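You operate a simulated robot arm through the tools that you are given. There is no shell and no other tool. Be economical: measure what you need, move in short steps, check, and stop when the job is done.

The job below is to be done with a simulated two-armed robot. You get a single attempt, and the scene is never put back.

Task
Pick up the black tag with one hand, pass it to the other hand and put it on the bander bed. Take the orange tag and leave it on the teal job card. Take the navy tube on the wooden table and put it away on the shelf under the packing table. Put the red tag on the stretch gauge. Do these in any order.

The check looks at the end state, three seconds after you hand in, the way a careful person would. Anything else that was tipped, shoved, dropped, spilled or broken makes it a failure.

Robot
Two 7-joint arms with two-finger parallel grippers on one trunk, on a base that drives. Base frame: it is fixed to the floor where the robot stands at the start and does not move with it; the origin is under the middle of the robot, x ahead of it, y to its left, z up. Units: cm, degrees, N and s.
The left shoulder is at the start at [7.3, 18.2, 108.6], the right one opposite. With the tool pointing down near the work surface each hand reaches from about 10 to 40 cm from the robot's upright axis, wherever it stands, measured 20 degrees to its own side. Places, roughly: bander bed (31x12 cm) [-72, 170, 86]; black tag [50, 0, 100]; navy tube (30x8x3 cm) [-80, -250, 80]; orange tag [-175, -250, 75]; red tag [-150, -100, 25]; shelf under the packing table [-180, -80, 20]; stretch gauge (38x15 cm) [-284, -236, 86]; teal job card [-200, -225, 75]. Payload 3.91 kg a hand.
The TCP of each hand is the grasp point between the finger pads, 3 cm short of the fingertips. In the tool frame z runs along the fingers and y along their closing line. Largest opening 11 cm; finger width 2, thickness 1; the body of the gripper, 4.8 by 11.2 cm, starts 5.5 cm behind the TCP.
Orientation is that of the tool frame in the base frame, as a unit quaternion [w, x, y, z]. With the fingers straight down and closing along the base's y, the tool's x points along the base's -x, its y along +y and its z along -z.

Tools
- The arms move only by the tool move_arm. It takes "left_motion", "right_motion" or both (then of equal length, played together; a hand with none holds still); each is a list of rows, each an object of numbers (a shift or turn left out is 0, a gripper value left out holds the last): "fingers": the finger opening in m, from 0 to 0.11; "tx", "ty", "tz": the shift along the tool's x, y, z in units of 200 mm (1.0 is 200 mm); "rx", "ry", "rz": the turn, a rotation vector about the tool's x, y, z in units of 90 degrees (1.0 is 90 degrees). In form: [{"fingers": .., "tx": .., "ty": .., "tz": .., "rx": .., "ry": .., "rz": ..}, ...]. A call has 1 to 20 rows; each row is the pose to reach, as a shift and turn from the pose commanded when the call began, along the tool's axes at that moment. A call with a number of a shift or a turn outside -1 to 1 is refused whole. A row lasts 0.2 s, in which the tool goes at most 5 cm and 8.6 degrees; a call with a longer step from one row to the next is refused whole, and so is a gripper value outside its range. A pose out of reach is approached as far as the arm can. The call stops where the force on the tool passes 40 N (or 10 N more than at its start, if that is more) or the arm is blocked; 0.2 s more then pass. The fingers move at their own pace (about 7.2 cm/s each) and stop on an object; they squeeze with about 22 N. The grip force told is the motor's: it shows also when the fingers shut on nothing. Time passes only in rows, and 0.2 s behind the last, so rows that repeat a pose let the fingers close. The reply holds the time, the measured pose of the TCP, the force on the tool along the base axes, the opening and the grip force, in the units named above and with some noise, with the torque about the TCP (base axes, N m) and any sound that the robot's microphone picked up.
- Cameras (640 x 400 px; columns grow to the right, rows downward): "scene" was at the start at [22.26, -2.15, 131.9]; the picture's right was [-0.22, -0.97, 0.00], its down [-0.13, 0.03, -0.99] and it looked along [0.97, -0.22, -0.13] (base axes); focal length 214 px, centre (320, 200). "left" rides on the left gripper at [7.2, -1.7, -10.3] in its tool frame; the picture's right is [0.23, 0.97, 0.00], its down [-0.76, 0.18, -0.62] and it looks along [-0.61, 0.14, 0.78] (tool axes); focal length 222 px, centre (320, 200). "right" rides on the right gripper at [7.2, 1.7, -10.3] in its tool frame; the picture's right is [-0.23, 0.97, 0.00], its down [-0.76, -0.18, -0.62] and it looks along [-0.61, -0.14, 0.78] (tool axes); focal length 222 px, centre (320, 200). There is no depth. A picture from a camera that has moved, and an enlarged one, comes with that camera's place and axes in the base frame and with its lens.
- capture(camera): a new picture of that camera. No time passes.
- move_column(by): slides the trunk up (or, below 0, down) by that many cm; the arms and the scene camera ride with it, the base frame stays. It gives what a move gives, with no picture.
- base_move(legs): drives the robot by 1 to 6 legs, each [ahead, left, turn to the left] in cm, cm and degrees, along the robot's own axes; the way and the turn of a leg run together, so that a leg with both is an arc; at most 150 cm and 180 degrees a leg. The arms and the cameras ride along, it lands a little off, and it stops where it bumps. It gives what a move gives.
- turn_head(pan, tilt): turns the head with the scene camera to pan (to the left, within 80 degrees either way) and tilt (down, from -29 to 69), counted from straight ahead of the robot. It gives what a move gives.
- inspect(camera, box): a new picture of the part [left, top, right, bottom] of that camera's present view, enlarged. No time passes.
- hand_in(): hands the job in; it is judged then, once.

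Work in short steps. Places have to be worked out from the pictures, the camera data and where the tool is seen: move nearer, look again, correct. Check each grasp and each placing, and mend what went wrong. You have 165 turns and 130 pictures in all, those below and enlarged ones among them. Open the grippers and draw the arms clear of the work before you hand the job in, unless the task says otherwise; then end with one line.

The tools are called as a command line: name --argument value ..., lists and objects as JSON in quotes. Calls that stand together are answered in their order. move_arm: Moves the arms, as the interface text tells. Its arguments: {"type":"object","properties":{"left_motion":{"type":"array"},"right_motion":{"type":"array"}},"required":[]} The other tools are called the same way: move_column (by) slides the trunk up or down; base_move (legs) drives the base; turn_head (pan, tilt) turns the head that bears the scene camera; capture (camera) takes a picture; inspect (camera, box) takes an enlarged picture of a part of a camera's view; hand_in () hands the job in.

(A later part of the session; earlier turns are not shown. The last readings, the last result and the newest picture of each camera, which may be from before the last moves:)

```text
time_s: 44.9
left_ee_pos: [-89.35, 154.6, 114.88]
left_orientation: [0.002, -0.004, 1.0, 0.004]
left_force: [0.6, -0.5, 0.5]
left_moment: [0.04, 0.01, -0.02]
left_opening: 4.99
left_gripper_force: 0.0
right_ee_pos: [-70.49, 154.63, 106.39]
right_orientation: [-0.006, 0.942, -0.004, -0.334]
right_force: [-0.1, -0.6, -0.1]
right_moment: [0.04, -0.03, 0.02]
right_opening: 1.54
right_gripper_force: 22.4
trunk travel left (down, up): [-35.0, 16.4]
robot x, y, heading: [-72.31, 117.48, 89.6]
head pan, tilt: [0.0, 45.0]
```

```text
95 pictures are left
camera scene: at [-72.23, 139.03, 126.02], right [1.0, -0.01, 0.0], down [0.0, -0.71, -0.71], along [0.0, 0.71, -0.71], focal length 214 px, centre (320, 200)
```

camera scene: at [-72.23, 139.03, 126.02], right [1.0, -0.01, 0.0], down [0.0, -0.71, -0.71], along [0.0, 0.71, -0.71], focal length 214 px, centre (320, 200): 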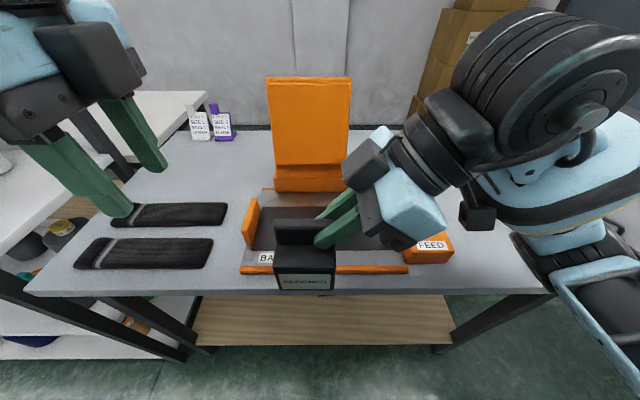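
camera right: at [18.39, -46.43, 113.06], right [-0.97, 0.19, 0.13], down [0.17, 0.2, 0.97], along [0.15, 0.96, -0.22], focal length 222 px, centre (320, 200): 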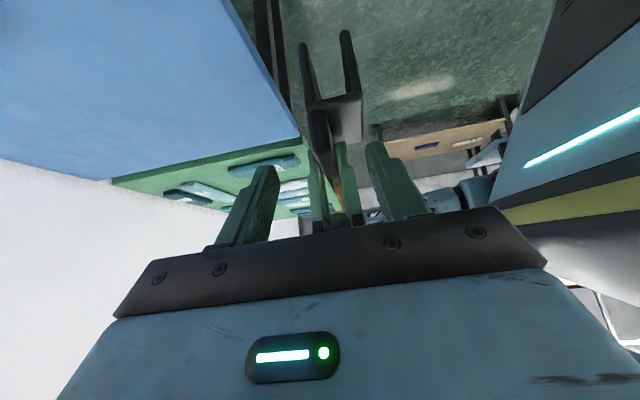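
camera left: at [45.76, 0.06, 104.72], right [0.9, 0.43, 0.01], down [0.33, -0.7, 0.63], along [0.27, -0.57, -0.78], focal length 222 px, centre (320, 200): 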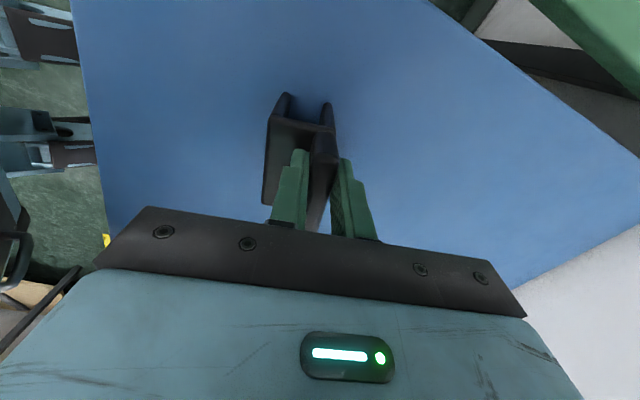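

I enlarge the bander bed.

inspect --camera "scene" --box '[225, 160, 465, 310]'

capture --camera "left"

```text
2.67 times, centred on (345, 235) of scene
camera zoom: at [-72.23, 139.03, 126.02], right [1.0, -0.01, 0.0], down [0.0, -0.71, -0.71], along [0.0, 0.71, -0.71], focal length 572 px, centre (253, 107)
```

zoom: 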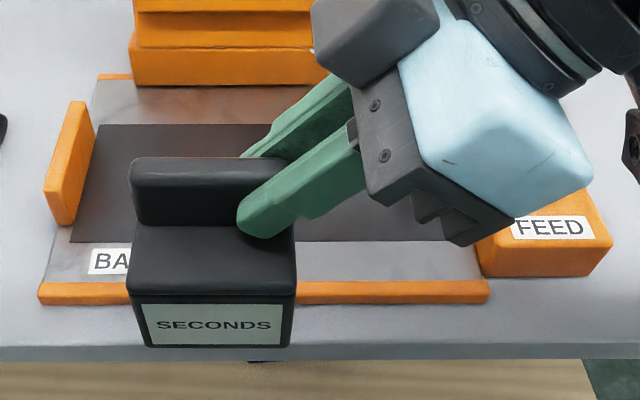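

```text
93 pictures are left
camera left: at [-96.59, 152.77, 125.12], right [-0.23, 0.97, 0.01], down [0.76, 0.18, 0.63], along [0.61, 0.15, -0.78], focal length 222 px, centre (320, 200)
```

left: 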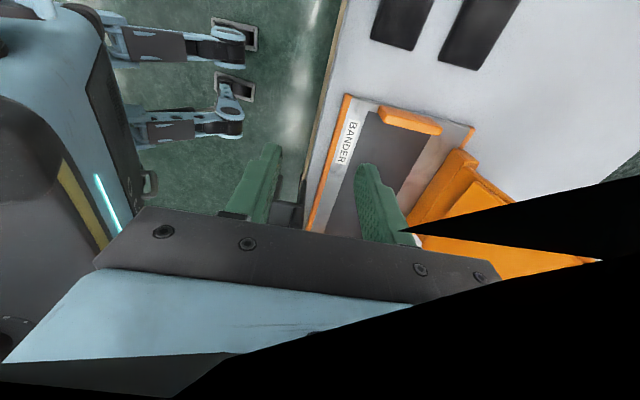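

The bed spans x ≈ -86…-55, y ≈ 163…176 at z ≈ 87. I drive 16.5 cm ahead so that the tag comes over its middle.

base_move --legs '[[16.5, -1, 0]]'

turn_head --pan -15 --tilt 60

capture --camera "scene"

capture --camera "left"

```text
time_s: 46.3
left_ee_pos: [-88.4, 171.11, 114.85]
left_orientation: [0.001, -0.006, 1.0, 0.005]
left_force: [0.2, 0.5, 0.4]
left_moment: [0.0, 0.02, -0.02]
left_opening: 5.0
left_gripper_force: 0.1
right_ee_pos: [-69.61, 171.21, 106.43]
right_orientation: [-0.006, 0.943, -0.002, -0.334]
right_force: [-0.7, 0.3, -0.1]
right_moment: [0.0, -0.03, 0.0]
right_opening: 1.54
right_gripper_force: 21.8
trunk travel left (down, up): [-35.0, 16.4]
robot x, y, heading: [-71.08, 134.37, 90.0]
head pan, tilt: [0.0, 45.0]
```

```text
time_s: 47.1
left_ee_pos: [-88.45, 171.02, 114.81]
left_orientation: [0.002, -0.005, 1.0, 0.005]
left_force: [0.4, -0.5, -0.1]
left_moment: [0.01, 0.0, 0.01]
left_opening: 4.98
left_gripper_force: 0.0
right_ee_pos: [-69.69, 171.26, 106.48]
right_orientation: [-0.006, 0.942, -0.003, -0.334]
right_force: [-0.7, -0.1, 1.1]
right_moment: [-0.04, 0.0, 0.01]
right_opening: 1.55
right_gripper_force: 22.5
trunk travel left (down, up): [-35.0, 16.4]
robot x, y, heading: [-71.61, 134.52, 89.9]
head pan, tilt: [-15.0, 60.0]
```

```text
92 pictures are left
camera scene: at [-69.57, 153.83, 124.07], right [0.97, -0.26, 0.0], down [-0.22, -0.84, -0.5], along [0.13, 0.48, -0.87], focal length 214 px, centre (320, 200)
```

scene: 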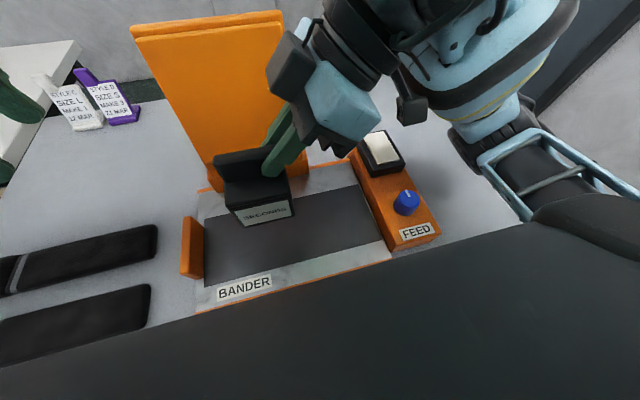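

```text
91 pictures are left
camera left: at [-95.7, 169.15, 125.13], right [-0.24, 0.97, 0.01], down [0.76, 0.18, 0.63], along [0.61, 0.16, -0.78], focal length 222 px, centre (320, 200)
```

left: 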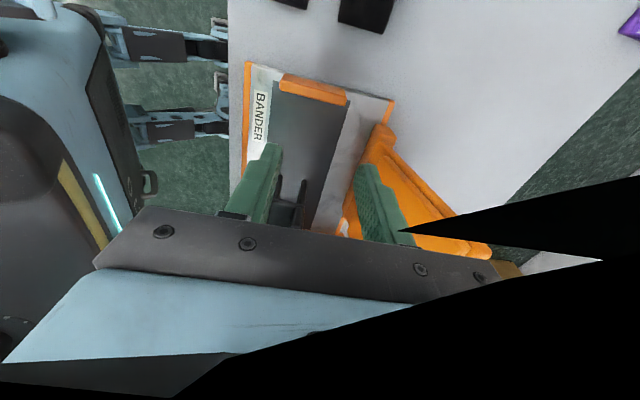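

The tag is over the bed. I lower it straight down by 7 cm first, watching the force.

move_arm --right_motion '[{"tx": 0.05, "tz": 0.062}, {"tx": 0.11, "tz": 0.136}, {"tx": 0.17, "tz": 0.21}, {"tx": 0.22, "tz": 0.272}]'

capture --camera "scene"

capture --camera "right"

```text
time_s: 48.1
left_ee_pos: [-88.45, 171.11, 114.83]
left_orientation: [0.002, -0.006, 1.0, 0.004]
left_force: [-1.0, 0.6, 0.0]
left_moment: [0.0, 0.01, -0.04]
left_opening: 5.03
left_gripper_force: 0.0
right_ee_pos: [-69.58, 171.11, 106.55]
right_orientation: [-0.006, 0.942, -0.001, -0.335]
right_force: [0.0, -0.6, -0.9]
right_moment: [0.0, -0.02, 0.04]
right_opening: 1.52
right_gripper_force: 22.4
right hand out of reach, approached as far as the arm can: row 1, 2, 3, 4
trunk travel left (down, up): [-35.0, 16.4]
robot x, y, heading: [-71.36, 134.4, 89.6]
head pan, tilt: [-15.0, 60.0]
```

```text
90 pictures are left
camera scene: at [-69.56, 153.84, 124.07], right [0.97, -0.26, 0.0], down [-0.23, -0.84, -0.5], along [0.13, 0.48, -0.87], focal length 214 px, centre (320, 200)
```

scene: 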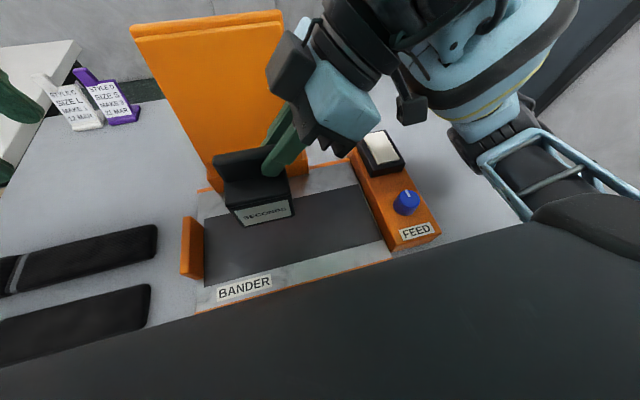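

```text
89 pictures are left
camera right: at [-57.48, 169.41, 109.89], right [-0.18, -0.97, 0.13], down [-0.2, 0.17, 0.97], along [-0.96, 0.15, -0.22], focal length 222 px, centre (320, 200)
```

right: 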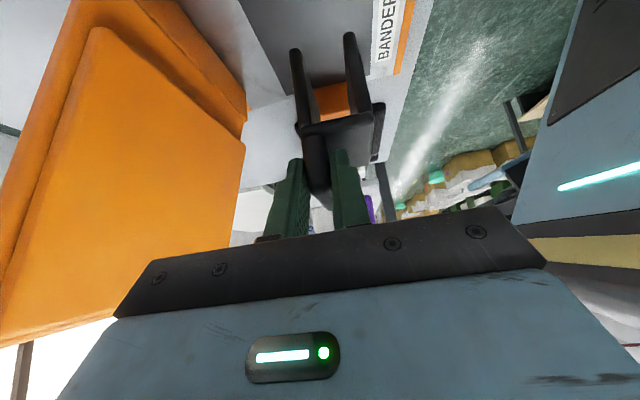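

The arm can't go lower in that pose, so I lower the trunk instead, in steps, keeping an eye on the elbow's clearance above the bench.

move_column --by -5

turn_head --pan -55 --tilt 50

capture --camera "scene"

```text
time_s: 49.0
left_ee_pos: [-88.42, 171.07, 109.79]
left_orientation: [0.002, -0.005, 1.0, 0.005]
left_force: [-0.4, 0.5, 0.1]
left_moment: [-0.02, -0.02, 0.01]
left_opening: 5.01
left_gripper_force: 0.1
right_ee_pos: [-69.6, 171.02, 101.66]
right_orientation: [-0.006, 0.942, -0.002, -0.335]
right_force: [-0.4, 0.0, -0.3]
right_moment: [0.0, -0.04, -0.01]
right_opening: 1.55
right_gripper_force: 22.2
trunk travel left (down, up): [-30.0, 21.4]
robot x, y, heading: [-71.31, 134.06, 90.1]
head pan, tilt: [-15.0, 60.0]
```

```text
time_s: 50.1
left_ee_pos: [-88.45, 171.01, 109.82]
left_orientation: [0.002, -0.006, 1.0, 0.005]
left_force: [-0.3, 0.4, -0.4]
left_moment: [0.03, -0.03, 0.0]
left_opening: 5.02
left_gripper_force: 0.0
right_ee_pos: [-69.53, 170.96, 101.68]
right_orientation: [-0.006, 0.942, -0.002, -0.335]
right_force: [1.2, -0.7, -0.9]
right_moment: [0.02, -0.01, -0.02]
right_opening: 1.53
right_gripper_force: 21.8
trunk travel left (down, up): [-30.0, 21.4]
robot x, y, heading: [-71.44, 134.47, 89.9]
head pan, tilt: [-55.0, 50.0]
```

```text
88 pictures are left
camera scene: at [-64.98, 153.16, 120.29], right [0.57, -0.82, 0.0], down [-0.63, -0.44, -0.64], along [0.53, 0.37, -0.77], focal length 214 px, centre (320, 200)
```

scene: 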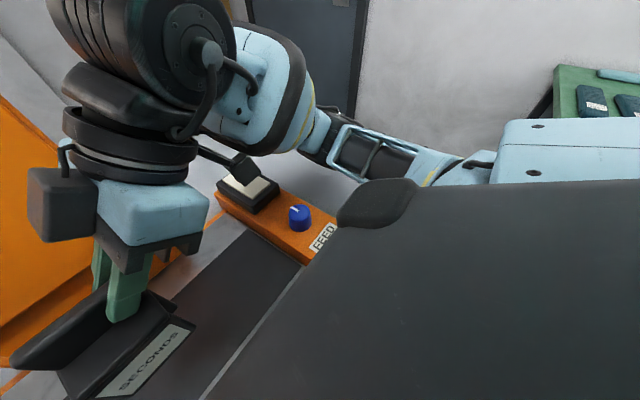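

The elbow and cable clear the bench by some 10 cm. I lower 4 cm more.

move_column --by -4

turn_head --pan -10 --tilt 55

capture --camera "scene"

capture --camera "right"

```text
time_s: 50.9
left_ee_pos: [-88.51, 171.03, 105.87]
left_orientation: [0.002, -0.005, 1.0, 0.004]
left_force: [-0.4, 0.0, 0.3]
left_moment: [0.02, 0.03, -0.01]
left_opening: 5.02
left_gripper_force: 0.0
right_ee_pos: [-69.47, 170.99, 97.69]
right_orientation: [-0.006, 0.942, -0.001, -0.335]
right_force: [0.3, -0.7, -0.5]
right_moment: [0.01, -0.01, 0.02]
right_opening: 1.51
right_gripper_force: 22.1
trunk travel left (down, up): [-26.0, 25.4]
robot x, y, heading: [-71.57, 134.35, 90.1]
head pan, tilt: [-55.0, 50.0]
```

```text
time_s: 52.0
left_ee_pos: [-88.37, 171.1, 105.79]
left_orientation: [0.002, -0.006, 1.0, 0.005]
left_force: [0.9, -0.3, -0.3]
left_moment: [0.0, 0.02, 0.02]
left_opening: 5.0
left_gripper_force: 0.1
right_ee_pos: [-69.47, 171.03, 97.6]
right_orientation: [-0.006, 0.942, -0.002, -0.335]
right_force: [0.6, 0.6, 0.2]
right_moment: [-0.02, 0.01, 0.0]
right_opening: 1.51
right_gripper_force: 21.7
trunk travel left (down, up): [-26.0, 25.4]
robot x, y, heading: [-71.04, 134.09, 90.0]
head pan, tilt: [-10.0, 55.0]
```

```text
87 pictures are left
camera scene: at [-70.02, 156.94, 115.61], right [0.98, -0.18, 0.0], down [-0.14, -0.81, -0.57], along [0.1, 0.56, -0.82], focal length 214 px, centre (320, 200)
```

scene: 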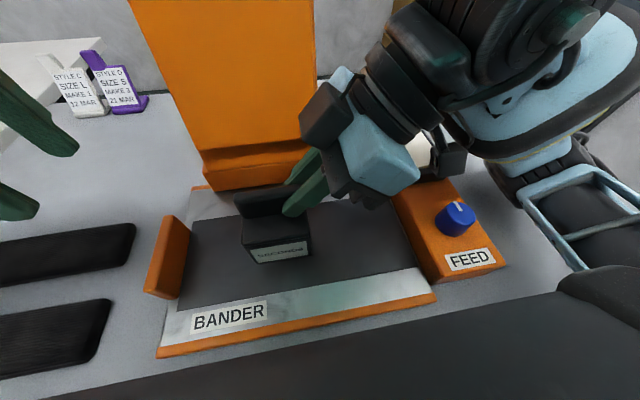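

```text
86 pictures are left
camera right: at [-57.31, 169.27, 101.13], right [-0.18, -0.97, 0.13], down [-0.2, 0.17, 0.97], along [-0.96, 0.15, -0.22], focal length 222 px, centre (320, 200)
```

right: 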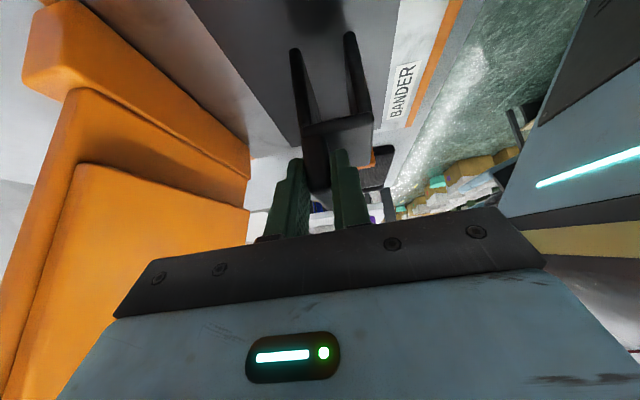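

The tag is well inside the bed. I lower on, one centimetre at a time.

move_column --by -1

inspect --camera "scene" --box '[200, 160, 360, 280]'

```text
time_s: 52.6
left_ee_pos: [-88.45, 171.06, 104.75]
left_orientation: [0.002, -0.005, 1.0, 0.005]
left_force: [-0.3, 0.2, 0.2]
left_moment: [0.02, -0.04, 0.02]
left_opening: 5.0
left_gripper_force: 0.0
right_ee_pos: [-69.44, 171.13, 96.72]
right_orientation: [-0.005, 0.942, -0.002, -0.335]
right_force: [-0.3, -0.8, 0.2]
right_moment: [0.02, 0.01, 0.01]
right_opening: 1.52
right_gripper_force: 21.8
trunk travel left (down, up): [-25.0, 26.4]
robot x, y, heading: [-71.65, 134.28, 90.1]
head pan, tilt: [-10.0, 55.0]
```

```text
3.33 times, centred on (280, 220) of scene
camera zoom: at [-70.03, 157.21, 114.58], right [0.98, -0.18, 0.0], down [-0.14, -0.81, -0.57], along [0.1, 0.56, -0.82], focal length 715 px, centre (453, 133)
```

zoom: 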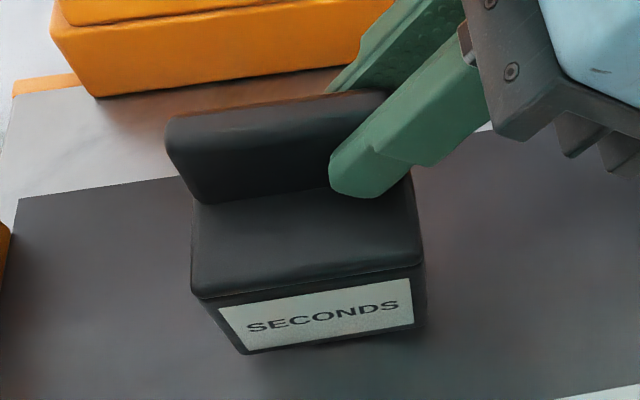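

move_column --by -0.7

```text
time_s: 53.1
left_ee_pos: [-88.57, 170.87, 104.19]
left_orientation: [0.002, -0.005, 1.0, 0.006]
left_force: [-0.3, -0.1, -0.7]
left_moment: [0.0, 0.0, -0.02]
left_opening: 5.01
left_gripper_force: 0.1
right_ee_pos: [-69.57, 170.87, 96.33]
right_orientation: [-0.012, 0.943, -0.001, -0.333]
right_force: [-0.1, 0.6, 0.3]
right_moment: [0.01, -0.01, 0.01]
right_opening: 1.51
right_gripper_force: 21.9
trunk travel left (down, up): [-24.3, 27.1]
robot x, y, heading: [-71.4, 134.81, 89.9]
head pan, tilt: [-10.0, 55.0]
```

Slight change of the right hand's height and orientation hints at contact, but no force yet. I lower half a centimetre more.

move_column --by -0.5

inspect --camera "scene" --box '[200, 160, 360, 280]'

inspect --camera "right" --box '[220, 0, 440, 220]'

```text
time_s: 53.7
left_ee_pos: [-88.64, 170.43, 103.75]
left_orientation: [0.002, -0.005, 1.0, 0.008]
left_force: [-1.1, -0.8, -0.5]
left_moment: [0.02, 0.01, -0.01]
left_opening: 5.04
left_gripper_force: 0.0
right_ee_pos: [-69.48, 170.62, 96.32]
right_orientation: [-0.018, 0.943, 0.001, -0.333]
right_force: [0.7, -0.3, -0.5]
right_moment: [-0.01, -0.03, -0.01]
right_opening: 1.54
right_gripper_force: 21.7
trunk travel left (down, up): [-23.8, 27.6]
robot x, y, heading: [-71.41, 134.24, 90.0]
head pan, tilt: [-10.0, 55.0]
```

```text
3.33 times, centred on (280, 220) of scene
camera zoom: at [-70.21, 156.97, 113.52], right [0.98, -0.18, 0.0], down [-0.14, -0.8, -0.58], along [0.1, 0.57, -0.82], focal length 715 px, centre (453, 133)
```

zoom: 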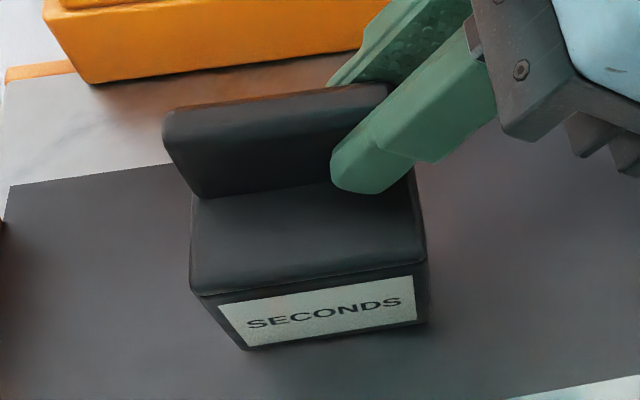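

```text
1.82 times, centred on (330, 110) of right
camera zoom: at [-57.34, 168.72, 99.7], right [-0.19, -0.98, 0.11], down [-0.2, 0.15, 0.97], along [-0.96, 0.16, -0.22], focal length 404 px, centre (302, 364)
```

zoom: 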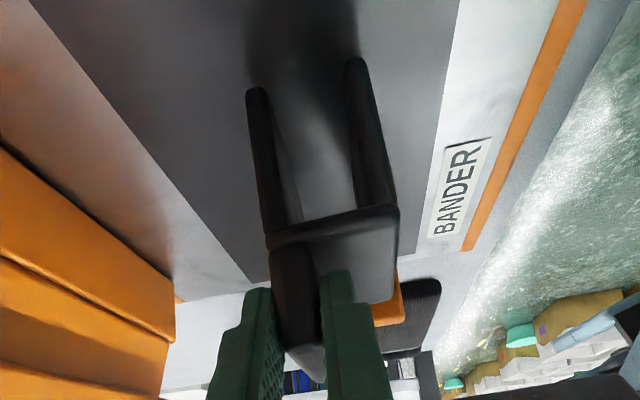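

Both hands shifted a little although the tool feels no force, so some part of the right arm must be touching. I go back up 1 cm and look at the right arm.

move_column --by 1

turn_head --pan -60 --tilt 40

capture --camera "scene"

```text
time_s: 54.3
left_ee_pos: [-88.46, 170.96, 104.59]
left_orientation: [0.0, -0.006, 1.0, 0.004]
left_force: [0.1, -0.1, -0.3]
left_moment: [-0.01, 0.01, -0.01]
left_opening: 5.01
left_gripper_force: 0.0
right_ee_pos: [-69.63, 170.99, 96.46]
right_orientation: [-0.004, 0.942, 0.0, -0.334]
right_force: [-0.6, -0.4, 0.3]
right_moment: [-0.01, 0.01, 0.02]
right_opening: 1.52
right_gripper_force: 21.5
trunk travel left (down, up): [-24.8, 26.6]
robot x, y, heading: [-71.21, 134.34, 90.1]
head pan, tilt: [-10.0, 55.0]
```

```text
time_s: 55.5
left_ee_pos: [-88.42, 170.99, 104.56]
left_orientation: [0.002, -0.006, 1.0, 0.004]
left_force: [0.4, -0.4, -0.1]
left_moment: [0.0, -0.01, 0.02]
left_opening: 4.98
left_gripper_force: 0.1
right_ee_pos: [-69.47, 171.04, 96.46]
right_orientation: [-0.006, 0.943, -0.002, -0.334]
right_force: [-0.3, 0.7, -0.1]
right_moment: [-0.02, 0.0, 0.01]
right_opening: 1.52
right_gripper_force: 21.5
trunk travel left (down, up): [-24.8, 26.6]
robot x, y, heading: [-71.19, 134.42, 90.0]
head pan, tilt: [-60.0, 40.0]
```

```text
82 pictures are left
camera scene: at [-63.93, 154.45, 116.43], right [0.5, -0.87, 0.0], down [-0.56, -0.32, -0.77], along [0.66, 0.38, -0.64], focal length 214 px, centre (320, 200)
```

scene: 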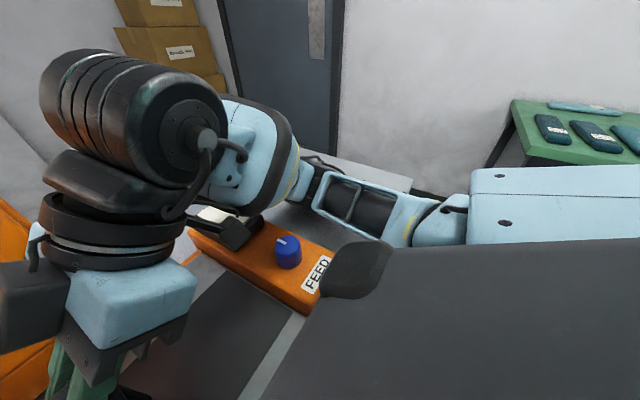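

I enlarge the elbow region to see what touches.

inspect --camera "scene" --box '[180, 120, 440, 290]'

```text
2.35 times, centred on (310, 205) of scene
camera zoom: at [-63.93, 154.45, 116.43], right [0.5, -0.87, 0.0], down [-0.56, -0.32, -0.77], along [0.66, 0.38, -0.64], focal length 505 px, centre (344, 188)
```

zoom: 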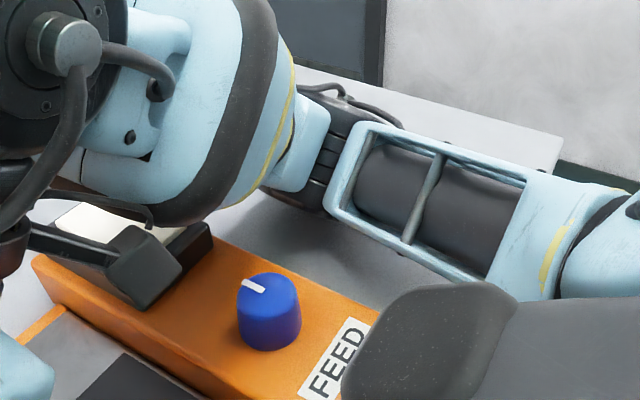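

The elbow or the cable box of the right arm seems to reach the bench parts. I raise the trunk, turn the tag 30° about the vertical (an easier wrist pose), and then see if the arm itself can go lower.

move_column --by 6

move_arm --right_motion '[{"rx": 0.05, "rz": 0.062}, {"rx": 0.1, "rz": 0.124}, {"rx": 0.155, "rz": 0.192}, {"rx": 0.21, "rz": 0.259}]'

```text
time_s: 56.5
left_ee_pos: [-88.44, 171.12, 110.51]
left_orientation: [0.001, -0.006, 1.0, 0.004]
left_force: [-0.5, 0.4, -0.1]
left_moment: [-0.01, 0.0, -0.03]
left_opening: 5.01
left_gripper_force: 0.1
right_ee_pos: [-69.43, 171.1, 102.51]
right_orientation: [-0.006, 0.942, -0.002, -0.335]
right_force: [-0.6, 0.4, 0.3]
right_moment: [0.01, -0.01, -0.01]
right_opening: 1.52
right_gripper_force: 21.8
trunk travel left (down, up): [-30.8, 20.6]
robot x, y, heading: [-71.18, 134.21, 89.8]
head pan, tilt: [-60.0, 40.0]
```

```text
time_s: 57.5
left_ee_pos: [-88.29, 171.12, 110.43]
left_orientation: [0.002, -0.006, 1.0, 0.005]
left_force: [-0.6, 0.0, -0.2]
left_moment: [0.0, 0.02, -0.01]
left_opening: 5.0
left_gripper_force: 0.1
right_ee_pos: [-69.48, 171.09, 102.46]
right_orientation: [-0.093, 0.908, -0.247, -0.324]
right_force: [0.3, -0.4, -0.7]
right_moment: [0.03, 0.01, -0.01]
right_opening: 1.54
right_gripper_force: 22.6
trunk travel left (down, up): [-30.8, 20.6]
robot x, y, heading: [-71.67, 134.15, 90.2]
head pan, tilt: [-60.0, 40.0]
```

That worked. Now I try to lower the arm itself by 5 cm, and shift back 1.5 cm to keep the tag centred.

move_arm --right_motion '[{"tx": 0.0625, "ty": 0.022, "tz": 0.056}, {"tx": 0.125, "ty": 0.045, "tz": 0.112}, {"tx": 0.1876, "ty": 0.067, "tz": 0.168}]'

turn_head --pan -10 --tilt 55

capture --camera "scene"

```text
time_s: 58.2
left_ee_pos: [-88.43, 171.07, 110.6]
left_orientation: [0.001, -0.006, 1.0, 0.005]
left_force: [-0.3, -0.3, 0.8]
left_moment: [0.0, -0.01, 0.0]
left_opening: 5.02
left_gripper_force: 0.0
right_ee_pos: [-69.49, 169.64, 97.57]
right_orientation: [-0.091, 0.909, -0.246, -0.324]
right_force: [0.6, 0.4, -0.4]
right_moment: [-0.01, 0.02, 0.0]
right_opening: 1.55
right_gripper_force: 22.0
trunk travel left (down, up): [-30.8, 20.6]
robot x, y, heading: [-71.66, 134.0, 90.1]
head pan, tilt: [-60.0, 40.0]
```

```text
time_s: 59.4
left_ee_pos: [-88.31, 171.18, 110.59]
left_orientation: [0.002, -0.006, 1.0, 0.004]
left_force: [0.1, 0.6, -0.2]
left_moment: [0.03, -0.01, 0.05]
left_opening: 5.02
left_gripper_force: 0.1
right_ee_pos: [-69.39, 169.74, 97.55]
right_orientation: [-0.092, 0.909, -0.246, -0.324]
right_force: [-0.2, 0.0, -0.6]
right_moment: [0.02, -0.03, -0.01]
right_opening: 1.54
right_gripper_force: 22.0
trunk travel left (down, up): [-30.8, 20.6]
robot x, y, heading: [-71.9, 134.38, 89.8]
head pan, tilt: [-10.0, 55.0]
```

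```text
80 pictures are left
camera scene: at [-70.02, 155.63, 120.44], right [0.98, -0.18, 0.0], down [-0.14, -0.81, -0.57], along [0.1, 0.56, -0.82], focal length 214 px, centre (320, 200)
```

scene: 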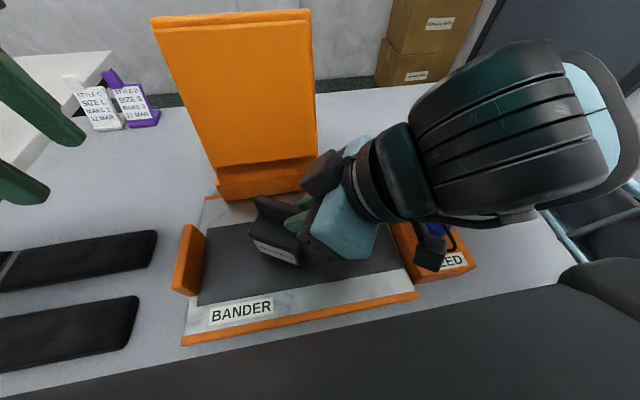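

The arm now goes lower with the trunk high. I go down another 1.2 cm in small rows.

move_arm --right_motion '[{"tx": 0.0127, "tz": 0.0154}, {"tx": 0.0254, "tz": 0.031}, {"tx": 0.038, "tz": 0.0463}]'

inspect --camera "scene" --box '[210, 170, 370, 290]'

capture --camera "right"

```text
time_s: 60.2
left_ee_pos: [-88.4, 171.11, 110.65]
left_orientation: [0.002, -0.006, 1.0, 0.005]
left_force: [0.0, -0.1, 0.2]
left_moment: [-0.01, 0.02, -0.01]
left_opening: 5.04
left_gripper_force: 0.1
right_ee_pos: [-69.49, 169.61, 96.33]
right_orientation: [-0.091, 0.909, -0.246, -0.324]
right_force: [0.0, -0.2, -0.1]
right_moment: [0.01, -0.02, 0.01]
right_opening: 1.53
right_gripper_force: 21.5
trunk travel left (down, up): [-30.8, 20.6]
robot x, y, heading: [-71.7, 134.48, 90.0]
head pan, tilt: [-10.0, 55.0]
```

```text
3.33 times, centred on (290, 230) of scene
camera zoom: at [-70.03, 155.63, 120.43], right [0.98, -0.18, 0.0], down [-0.14, -0.81, -0.57], along [0.1, 0.56, -0.82], focal length 715 px, centre (420, 100)
```

zoom: 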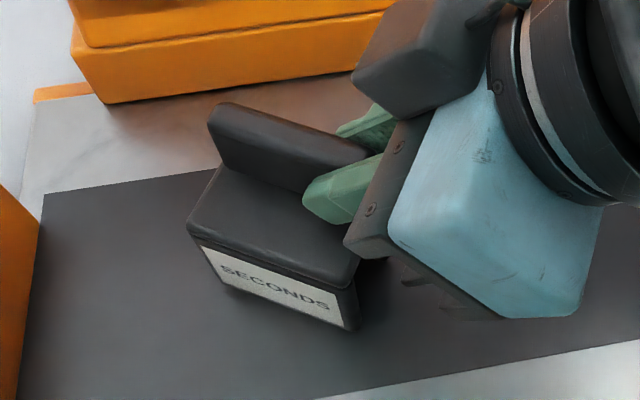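

```text
78 pictures are left
camera right: at [-59.82, 162.03, 99.69], right [-0.65, -0.75, 0.14], down [-0.08, 0.25, 0.97], along [-0.76, 0.61, -0.22], focal length 222 px, centre (320, 200)
```

right: 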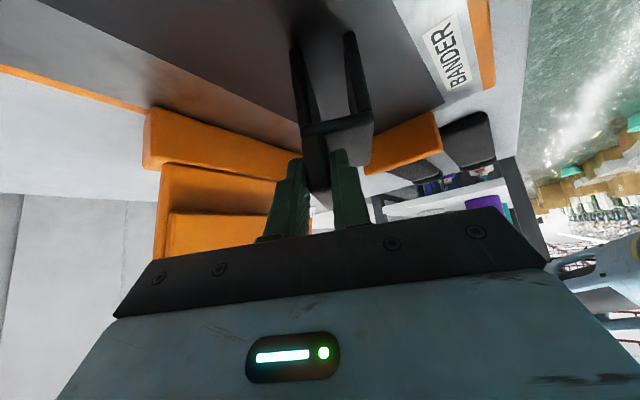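

Still no contact. I continue down in finer rows.

move_arm --right_motion '[{"tx": 0.0076, "tz": 0.0093}, {"tx": 0.0152, "tz": 0.0185}, {"tx": 0.0228, "tz": 0.0278}, {"tx": 0.0304, "tz": 0.037}]'

inspect --camera "scene" --box '[210, 170, 370, 290]'

```text
time_s: 61.2
left_ee_pos: [-88.43, 171.15, 110.74]
left_orientation: [0.001, -0.006, 1.0, 0.005]
left_force: [-0.5, -0.1, 0.2]
left_moment: [0.01, 0.01, 0.04]
left_opening: 5.02
left_gripper_force: 0.0
right_ee_pos: [-69.61, 169.84, 95.71]
right_orientation: [-0.093, 0.908, -0.245, -0.326]
right_force: [2.7, 1.2, 18.7]
right_moment: [-0.04, 0.27, 0.14]
right_opening: 1.63
right_gripper_force: 22.4
right hand out of reach, approached as far as the arm can: row 4
trunk travel left (down, up): [-30.8, 20.6]
robot x, y, heading: [-71.0, 134.27, 89.9]
head pan, tilt: [-10.0, 55.0]
```

```text
3.33 times, centred on (290, 230) of scene
camera zoom: at [-69.99, 155.57, 120.46], right [0.98, -0.18, 0.0], down [-0.14, -0.81, -0.57], along [0.1, 0.57, -0.82], focal length 715 px, centre (420, 100)
```

zoom: 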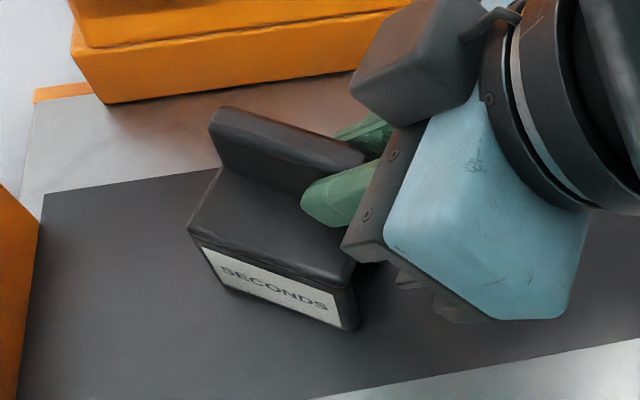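

The tag touches the bed (19 N). I ease off slightly, open, and withdraw along the fingers' direction.

move_arm --right_motion '[{"tx": -0.006, "tz": -0.008}, {"tx": -0.006, "tz": -0.008, "fingers": 0.03}, {"tx": -0.006, "tz": -0.008, "fingers": 0.04}, {"tx": -0.006, "tz": -0.008, "fingers": 0.04}, {"tx": -0.006, "tz": -0.1}, {"tx": -0.006, "tz": -0.25}, {"tx": -0.006, "tz": -0.4}, {"tx": -0.006, "tz": -0.55}]'

capture --camera "scene"

```text
time_s: 63.0
left_ee_pos: [-88.46, 171.01, 110.64]
left_orientation: [0.001, -0.005, 1.0, 0.004]
left_force: [-0.1, 0.5, 0.3]
left_moment: [-0.02, -0.01, 0.01]
left_opening: 5.02
left_gripper_force: 0.0
right_ee_pos: [-64.22, 167.71, 105.07]
right_orientation: [-0.091, 0.909, -0.246, -0.323]
right_force: [0.8, 0.3, 1.2]
right_moment: [-0.07, 0.02, 0.01]
right_opening: 4.02
right_gripper_force: 0.1
right hand out of reach, approached as far as the arm can: row 5, 6, 7, 8
trunk travel left (down, up): [-30.8, 20.6]
robot x, y, heading: [-71.21, 134.36, 90.1]
head pan, tilt: [-10.0, 55.0]
```

```text
76 pictures are left
camera scene: at [-70.0, 155.59, 120.44], right [0.98, -0.18, 0.0], down [-0.14, -0.81, -0.57], along [0.1, 0.56, -0.82], focal length 214 px, centre (320, 200)
```

scene: 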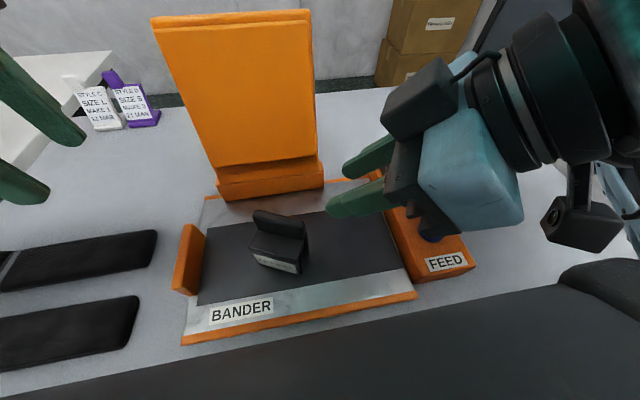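

The black tag stands on the bander bed. I raise the trunk, back off, and straighten the right hand.

move_column --by 6

base_move --legs '[[-60, 0, 0], [-60, 0, 0], [0, 0, 90]]'

turn_head --pan 40 --tilt 20

capture --camera "scene"

```text
time_s: 64.0
left_ee_pos: [-88.51, 171.04, 116.68]
left_orientation: [0.001, -0.006, 1.0, 0.003]
left_force: [0.4, -0.1, 0.4]
left_moment: [0.01, 0.0, 0.05]
left_opening: 5.01
left_gripper_force: 0.1
right_ee_pos: [-64.16, 167.56, 110.9]
right_orientation: [-0.092, 0.909, -0.246, -0.324]
right_force: [0.0, 0.7, -0.6]
right_moment: [0.02, 0.03, -0.02]
right_opening: 3.98
right_gripper_force: 0.1
trunk travel left (down, up): [-36.8, 14.6]
robot x, y, heading: [-71.39, 134.11, 89.9]
head pan, tilt: [-10.0, 55.0]
```

```text
time_s: 69.3
left_ee_pos: [-86.24, 75.99, 116.73]
left_orientation: [0.0, -0.006, 1.0, 0.005]
left_force: [0.7, -0.4, 0.3]
left_moment: [0.02, 0.09, 0.01]
left_opening: 5.01
left_gripper_force: 0.2
right_ee_pos: [-62.08, 72.42, 111.07]
right_orientation: [-0.092, 0.908, -0.246, -0.327]
right_force: [0.6, 0.2, -0.2]
right_moment: [0.01, 0.07, 0.02]
right_opening: 4.04
right_gripper_force: 0.1
trunk travel left (down, up): [-36.8, 14.6]
robot x, y, heading: [-69.6, 39.17, 89.9]
head pan, tilt: [-10.0, 55.0]
stopped in leg 2: the robot was blocked; the commanded pose is now the measured one
```

```text
time_s: 70.5
left_ee_pos: [-86.83, 76.1, 116.63]
left_orientation: [0.003, -0.007, 1.0, 0.004]
left_force: [-1.0, 0.5, 0.2]
left_moment: [0.01, 0.02, 0.0]
left_opening: 5.04
left_gripper_force: 0.1
right_ee_pos: [-62.59, 72.43, 110.97]
right_orientation: [-0.091, 0.909, -0.245, -0.323]
right_force: [-0.8, 0.3, 0.1]
right_moment: [0.0, -0.03, 0.02]
right_opening: 3.99
right_gripper_force: 0.1
trunk travel left (down, up): [-36.8, 14.6]
robot x, y, heading: [-69.66, 38.97, 89.7]
head pan, tilt: [40.0, 20.0]
```

```text
75 pictures are left
camera scene: at [-75.55, 59.02, 131.76], right [0.77, 0.64, 0.0], down [0.22, -0.26, -0.94], along [-0.6, 0.72, -0.34], focal length 214 px, centre (320, 200)
```

scene: 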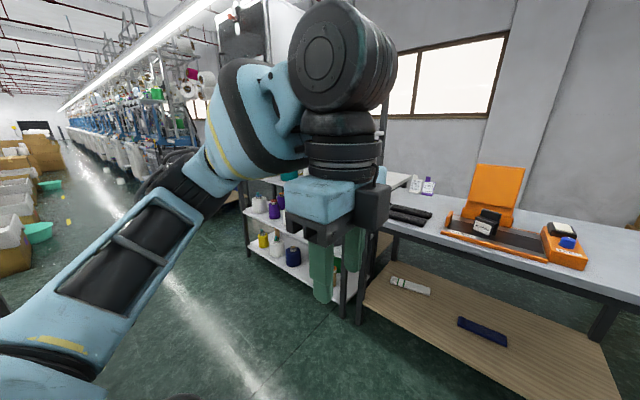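

I bumped something behind. I go ahead a little, turn, and look at what's there.

base_move --legs '[[15, 0, 0], [0, 0, 90]]'

turn_head --pan 70 --tilt 30

capture --camera "scene"

```text
time_s: 75.7
left_ee_pos: [-106.46, 37.12, 116.61]
left_orientation: [0.001, 0.713, -0.702, -0.005]
left_force: [0.0, 0.2, -0.6]
left_moment: [0.03, 0.01, -0.01]
left_opening: 4.99
left_gripper_force: 0.1
right_ee_pos: [-102.68, 61.36, 111.1]
right_orientation: [0.164, 0.816, 0.47, -0.294]
right_force: [0.4, 0.1, 0.5]
right_moment: [0.03, 0.0, 0.01]
right_opening: 4.01
right_gripper_force: 0.1
trunk travel left (down, up): [-36.8, 14.6]
robot x, y, heading: [-69.36, 54.63, 180.0]
head pan, tilt: [40.0, 20.0]
```

```text
time_s: 76.6
left_ee_pos: [-106.42, 37.12, 116.61]
left_orientation: [0.001, 0.712, -0.702, -0.005]
left_force: [0.4, 0.2, 0.0]
left_moment: [-0.01, 0.01, -0.01]
left_opening: 5.0
left_gripper_force: 0.0
right_ee_pos: [-102.78, 61.45, 111.08]
right_orientation: [0.165, 0.816, 0.471, -0.294]
right_force: [0.0, -1.1, 0.2]
right_moment: [-0.01, 0.0, -0.01]
right_opening: 3.99
right_gripper_force: 0.1
trunk travel left (down, up): [-36.8, 14.6]
robot x, y, heading: [-69.92, 54.36, 179.5]
head pan, tilt: [70.0, 30.0]
```

```text
74 pictures are left
camera scene: at [-85.33, 45.77, 130.17], right [-0.94, 0.35, 0.0], down [0.17, 0.47, -0.87], along [-0.3, -0.81, -0.5], focal length 214 px, centre (320, 200)
```

scene: 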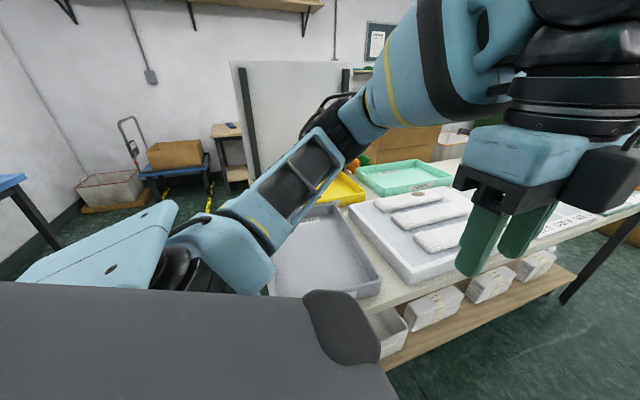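

A packing table with trays and a lower shelf stands there. I turn to face it and inspect.

base_move --legs '[[10, -15, 0], [0, 0, 90]]'

turn_head --pan 0 --tilt 35

capture --camera "scene"

```text
time_s: 82.4
left_ee_pos: [-62.82, 32.14, 116.69]
left_orientation: [0.004, 1.0, -0.001, -0.003]
left_force: [-0.1, -0.9, 0.1]
left_moment: [0.01, -0.01, 0.01]
left_opening: 5.01
left_gripper_force: 0.0
right_ee_pos: [-86.97, 36.26, 111.13]
right_orientation: [0.324, 0.252, 0.907, -0.095]
right_force: [0.0, -1.0, -0.6]
right_moment: [0.0, 0.02, -0.04]
right_opening: 4.0
right_gripper_force: 0.1
trunk travel left (down, up): [-36.8, 14.6]
robot x, y, heading: [-79.33, 69.38, -91.1]
head pan, tilt: [70.0, 30.0]
```

```text
time_s: 83.8
left_ee_pos: [-62.9, 32.15, 116.79]
left_orientation: [0.004, 1.0, 0.0, -0.002]
left_force: [-0.7, 1.0, 0.0]
left_moment: [0.01, 0.0, 0.01]
left_opening: 5.01
left_gripper_force: 0.0
right_ee_pos: [-87.04, 36.21, 111.15]
right_orientation: [0.324, 0.252, 0.907, -0.094]
right_force: [0.8, 0.5, 0.5]
right_moment: [0.02, -0.03, -0.01]
right_opening: 3.99
right_gripper_force: 0.0
trunk travel left (down, up): [-36.8, 14.6]
robot x, y, heading: [-79.35, 69.16, -91.3]
head pan, tilt: [0.0, 35.0]
```

```text
73 pictures are left
camera scene: at [-79.85, 47.73, 129.39], right [-1.0, 0.02, 0.0], down [0.01, 0.57, -0.82], along [-0.02, -0.82, -0.57], focal length 214 px, centre (320, 200)
```

scene: 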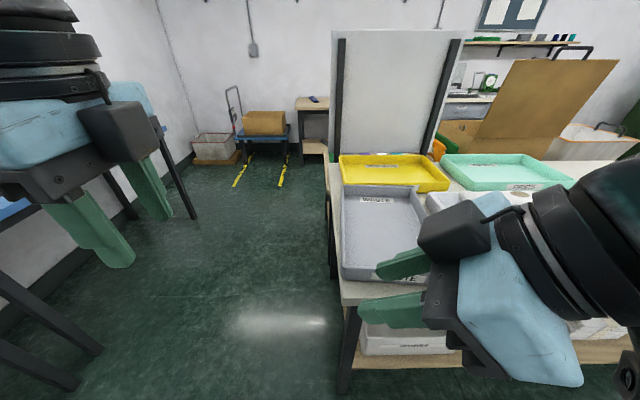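

The table and trays look undisturbed. The navy tube's wooden table is at the far end; I drive down the aisle between the tables and straighten the right hand's posture on the way.

base_move --legs '[[0, 40, 1.2], [150, 0, 0], [40, 0, 0]]'

turn_head --pan -15 --tilt 25

capture --camera "scene"

```text
time_s: 96.8
left_ee_pos: [-21.95, -154.05, 116.67]
left_orientation: [0.004, 1.0, 0.014, -0.003]
left_force: [0.1, -0.3, -0.9]
left_moment: [0.01, -0.03, 0.01]
left_opening: 4.99
left_gripper_force: 0.0
right_ee_pos: [-46.33, -150.61, 111.14]
right_orientation: [0.325, 0.239, 0.91, -0.09]
right_force: [0.7, -1.0, -0.1]
right_moment: [0.0, -0.01, 0.04]
right_opening: 3.98
right_gripper_force: 0.0
trunk travel left (down, up): [-36.8, 14.6]
robot x, y, heading: [-39.54, -117.17, -89.7]
head pan, tilt: [0.0, 35.0]
```

```text
time_s: 97.6
left_ee_pos: [-22.08, -154.02, 116.69]
left_orientation: [0.005, 1.0, 0.014, -0.003]
left_force: [0.1, 0.1, 0.8]
left_moment: [-0.02, 0.02, 0.01]
left_opening: 5.01
left_gripper_force: 0.1
right_ee_pos: [-46.26, -150.55, 111.02]
right_orientation: [0.325, 0.239, 0.911, -0.089]
right_force: [-0.4, -0.2, 0.8]
right_moment: [-0.01, 0.0, -0.03]
right_opening: 4.01
right_gripper_force: 0.0
trunk travel left (down, up): [-36.8, 14.6]
robot x, y, heading: [-39.59, -117.12, -89.4]
head pan, tilt: [-15.0, 25.0]
```

```text
72 pictures are left
camera scene: at [-41.75, -138.99, 130.96], right [-0.97, 0.25, 0.0], down [0.11, 0.41, -0.91], along [-0.23, -0.88, -0.42], focal length 214 px, centre (320, 200)
```

scene: 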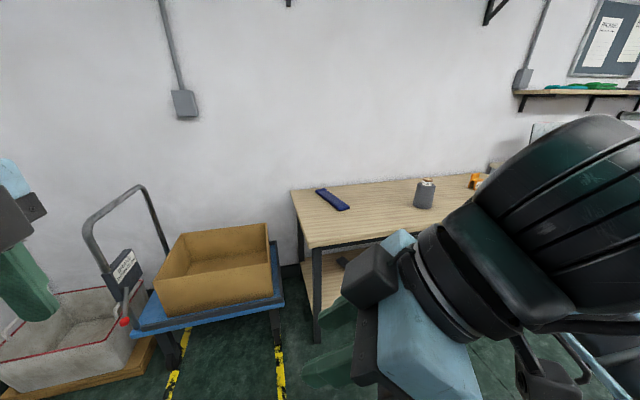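

The tube lies near (-77, -246), pointing away along y, and the orange tag is further right on the same wooden table. I bring the right hand back to the plain downward pose, out of the view.

move_arm --right_motion '[{"tx": 0.053, "ty": -0.048, "tz": -0.043, "rx": 0.025, "ry": 0.044, "rz": 0.072}, {"tx": 0.106, "ty": -0.097, "tz": -0.086, "rx": 0.05, "ry": 0.088, "rz": 0.143}, {"tx": 0.159, "ty": -0.145, "tz": -0.129, "rx": 0.075, "ry": 0.133, "rz": 0.215}, {"tx": 0.212, "ty": -0.194, "tz": -0.172, "rx": 0.1, "ry": 0.177, "rz": 0.287}, {"tx": 0.266, "ty": -0.242, "tz": -0.215, "rx": 0.125, "ry": 0.221, "rz": 0.358}, {"tx": 0.319, "ty": -0.291, "tz": -0.258, "rx": 0.15, "ry": 0.265, "rz": 0.43}, {"tx": 0.372, "ty": -0.339, "tz": -0.301, "rx": 0.175, "ry": 0.31, "rz": 0.502}, {"tx": 0.425, "ty": -0.388, "tz": -0.344, "rx": 0.2, "ry": 0.354, "rz": 0.573}, {"tx": 0.478, "ty": -0.436, "tz": -0.387, "rx": 0.2255, "ry": 0.398, "rz": 0.645}]'

base_move --legs '[[30, -38, 0]]'

turn_head --pan 0 --tilt 40

capture --camera "scene"

```text
time_s: 99.6
left_ee_pos: [-22.03, -154.0, 116.68]
left_orientation: [0.006, 1.0, 0.014, -0.003]
left_force: [-0.4, -0.6, 0.1]
left_moment: [-0.02, 0.01, 0.03]
left_opening: 5.0
left_gripper_force: 0.1
right_ee_pos: [-61.19, -152.05, 110.94]
right_orientation: [0.0, 0.708, 0.706, 0.001]
right_force: [0.2, 0.2, 0.7]
right_moment: [-0.02, 0.02, 0.0]
right_opening: 4.01
right_gripper_force: 0.1
trunk travel left (down, up): [-36.8, 14.6]
robot x, y, heading: [-39.65, -117.16, -89.5]
head pan, tilt: [-15.0, 25.0]
```

```text
time_s: 103.5
left_ee_pos: [-60.76, -183.56, 116.66]
left_orientation: [0.006, 1.0, 0.009, -0.002]
left_force: [-0.8, -0.9, 0.1]
left_moment: [0.0, 0.01, 0.0]
left_opening: 5.01
left_gripper_force: 0.0
right_ee_pos: [-99.93, -181.37, 110.89]
right_orientation: [0.001, 0.711, 0.704, 0.0]
right_force: [0.1, 0.2, -0.3]
right_moment: [0.01, 0.0, -0.02]
right_opening: 4.01
right_gripper_force: 0.0
trunk travel left (down, up): [-36.8, 14.6]
robot x, y, heading: [-77.96, -146.8, -90.0]
head pan, tilt: [-15.0, 25.0]
```

```text
time_s: 104.3
left_ee_pos: [-60.8, -183.62, 116.8]
left_orientation: [0.005, 1.0, 0.01, -0.003]
left_force: [0.1, 0.5, -0.2]
left_moment: [-0.02, -0.01, 0.03]
left_opening: 5.02
left_gripper_force: 0.1
right_ee_pos: [-99.86, -181.33, 111.1]
right_orientation: [0.001, 0.711, 0.703, 0.0]
right_force: [-0.3, 0.1, 0.2]
right_moment: [0.0, -0.03, 0.02]
right_opening: 4.01
right_gripper_force: 0.1
trunk travel left (down, up): [-36.8, 14.6]
robot x, y, heading: [-77.97, -146.52, -90.0]
head pan, tilt: [0.0, 40.0]
```

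```text
71 pictures are left
camera scene: at [-77.98, -168.04, 128.64], right [-1.0, 0.0, 0.0], down [0.0, 0.64, -0.77], along [0.0, -0.77, -0.64], focal length 214 px, centre (320, 200)
```

scene: 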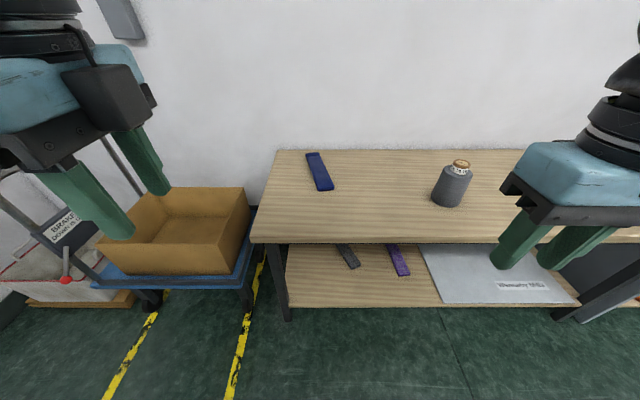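

The tube's near end is about 25 cm in from the table's edge. I tuck the right hand back and up (away from the grey bottle), open the left, and drive up so the left hand is in line with the tube.

move_arm --right_motion '[{"tx": 0.1, "ty": -0.05, "tz": -0.05}, {"tx": 0.2, "ty": -0.1, "tz": -0.1}, {"tx": 0.3, "ty": -0.15, "tz": -0.15}, {"tx": 0.4, "ty": -0.2, "tz": -0.2}, {"tx": 0.5, "ty": -0.25, "tz": -0.25}]' --left_motion '[{"fingers": 0.11}, {}, {}, {}, {}]'

base_move --legs '[[38, -15, 0]]'

turn_head --pan 15 --tilt 45

capture --camera "scene"

```text
time_s: 105.5
left_ee_pos: [-60.74, -183.57, 116.74]
left_orientation: [0.005, 1.0, 0.009, -0.002]
left_force: [-0.2, -0.4, 0.4]
left_moment: [0.01, 0.01, 0.01]
left_opening: 11.01
left_gripper_force: 0.0
right_ee_pos: [-104.86, -171.31, 115.95]
right_orientation: [0.001, 0.71, 0.704, 0.0]
right_force: [-1.2, 0.1, -0.4]
right_moment: [0.02, 0.0, 0.02]
right_opening: 3.98
right_gripper_force: 0.1
trunk travel left (down, up): [-36.8, 14.6]
robot x, y, heading: [-77.88, -146.85, -90.1]
head pan, tilt: [0.0, 40.0]
```

```text
time_s: 108.0
left_ee_pos: [-76.24, -221.19, 116.7]
left_orientation: [0.005, 1.0, 0.008, -0.002]
left_force: [-0.4, -0.5, -0.1]
left_moment: [0.03, 0.02, 0.01]
left_opening: 10.99
left_gripper_force: 0.1
right_ee_pos: [-120.3, -208.85, 115.94]
right_orientation: [0.001, 0.711, 0.703, -0.001]
right_force: [0.1, -0.2, 0.0]
right_moment: [0.02, -0.02, 0.0]
right_opening: 3.98
right_gripper_force: 0.0
trunk travel left (down, up): [-36.8, 14.6]
robot x, y, heading: [-93.54, -184.1, -90.2]
head pan, tilt: [0.0, 40.0]
```

```text
time_s: 108.8
left_ee_pos: [-76.1, -221.08, 116.68]
left_orientation: [0.006, 1.0, 0.008, -0.003]
left_force: [-0.7, -0.7, 0.4]
left_moment: [-0.01, -0.02, 0.0]
left_opening: 11.04
left_gripper_force: 0.0
right_ee_pos: [-120.35, -208.81, 116.03]
right_orientation: [0.001, 0.712, 0.703, 0.0]
right_force: [0.3, -0.7, -0.1]
right_moment: [-0.01, 0.02, -0.01]
right_opening: 4.0
right_gripper_force: 0.0
trunk travel left (down, up): [-36.8, 14.6]
robot x, y, heading: [-93.44, -184.42, -90.1]
head pan, tilt: [15.0, 45.0]
```

```text
70 pictures are left
camera scene: at [-91.32, -204.93, 127.91], right [-0.97, -0.26, 0.0], down [-0.18, 0.68, -0.71], along [0.18, -0.68, -0.71], focal length 214 px, centre (320, 200)
```

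scene: 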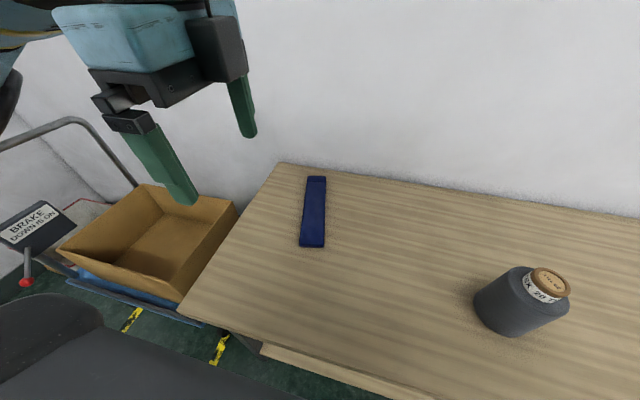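

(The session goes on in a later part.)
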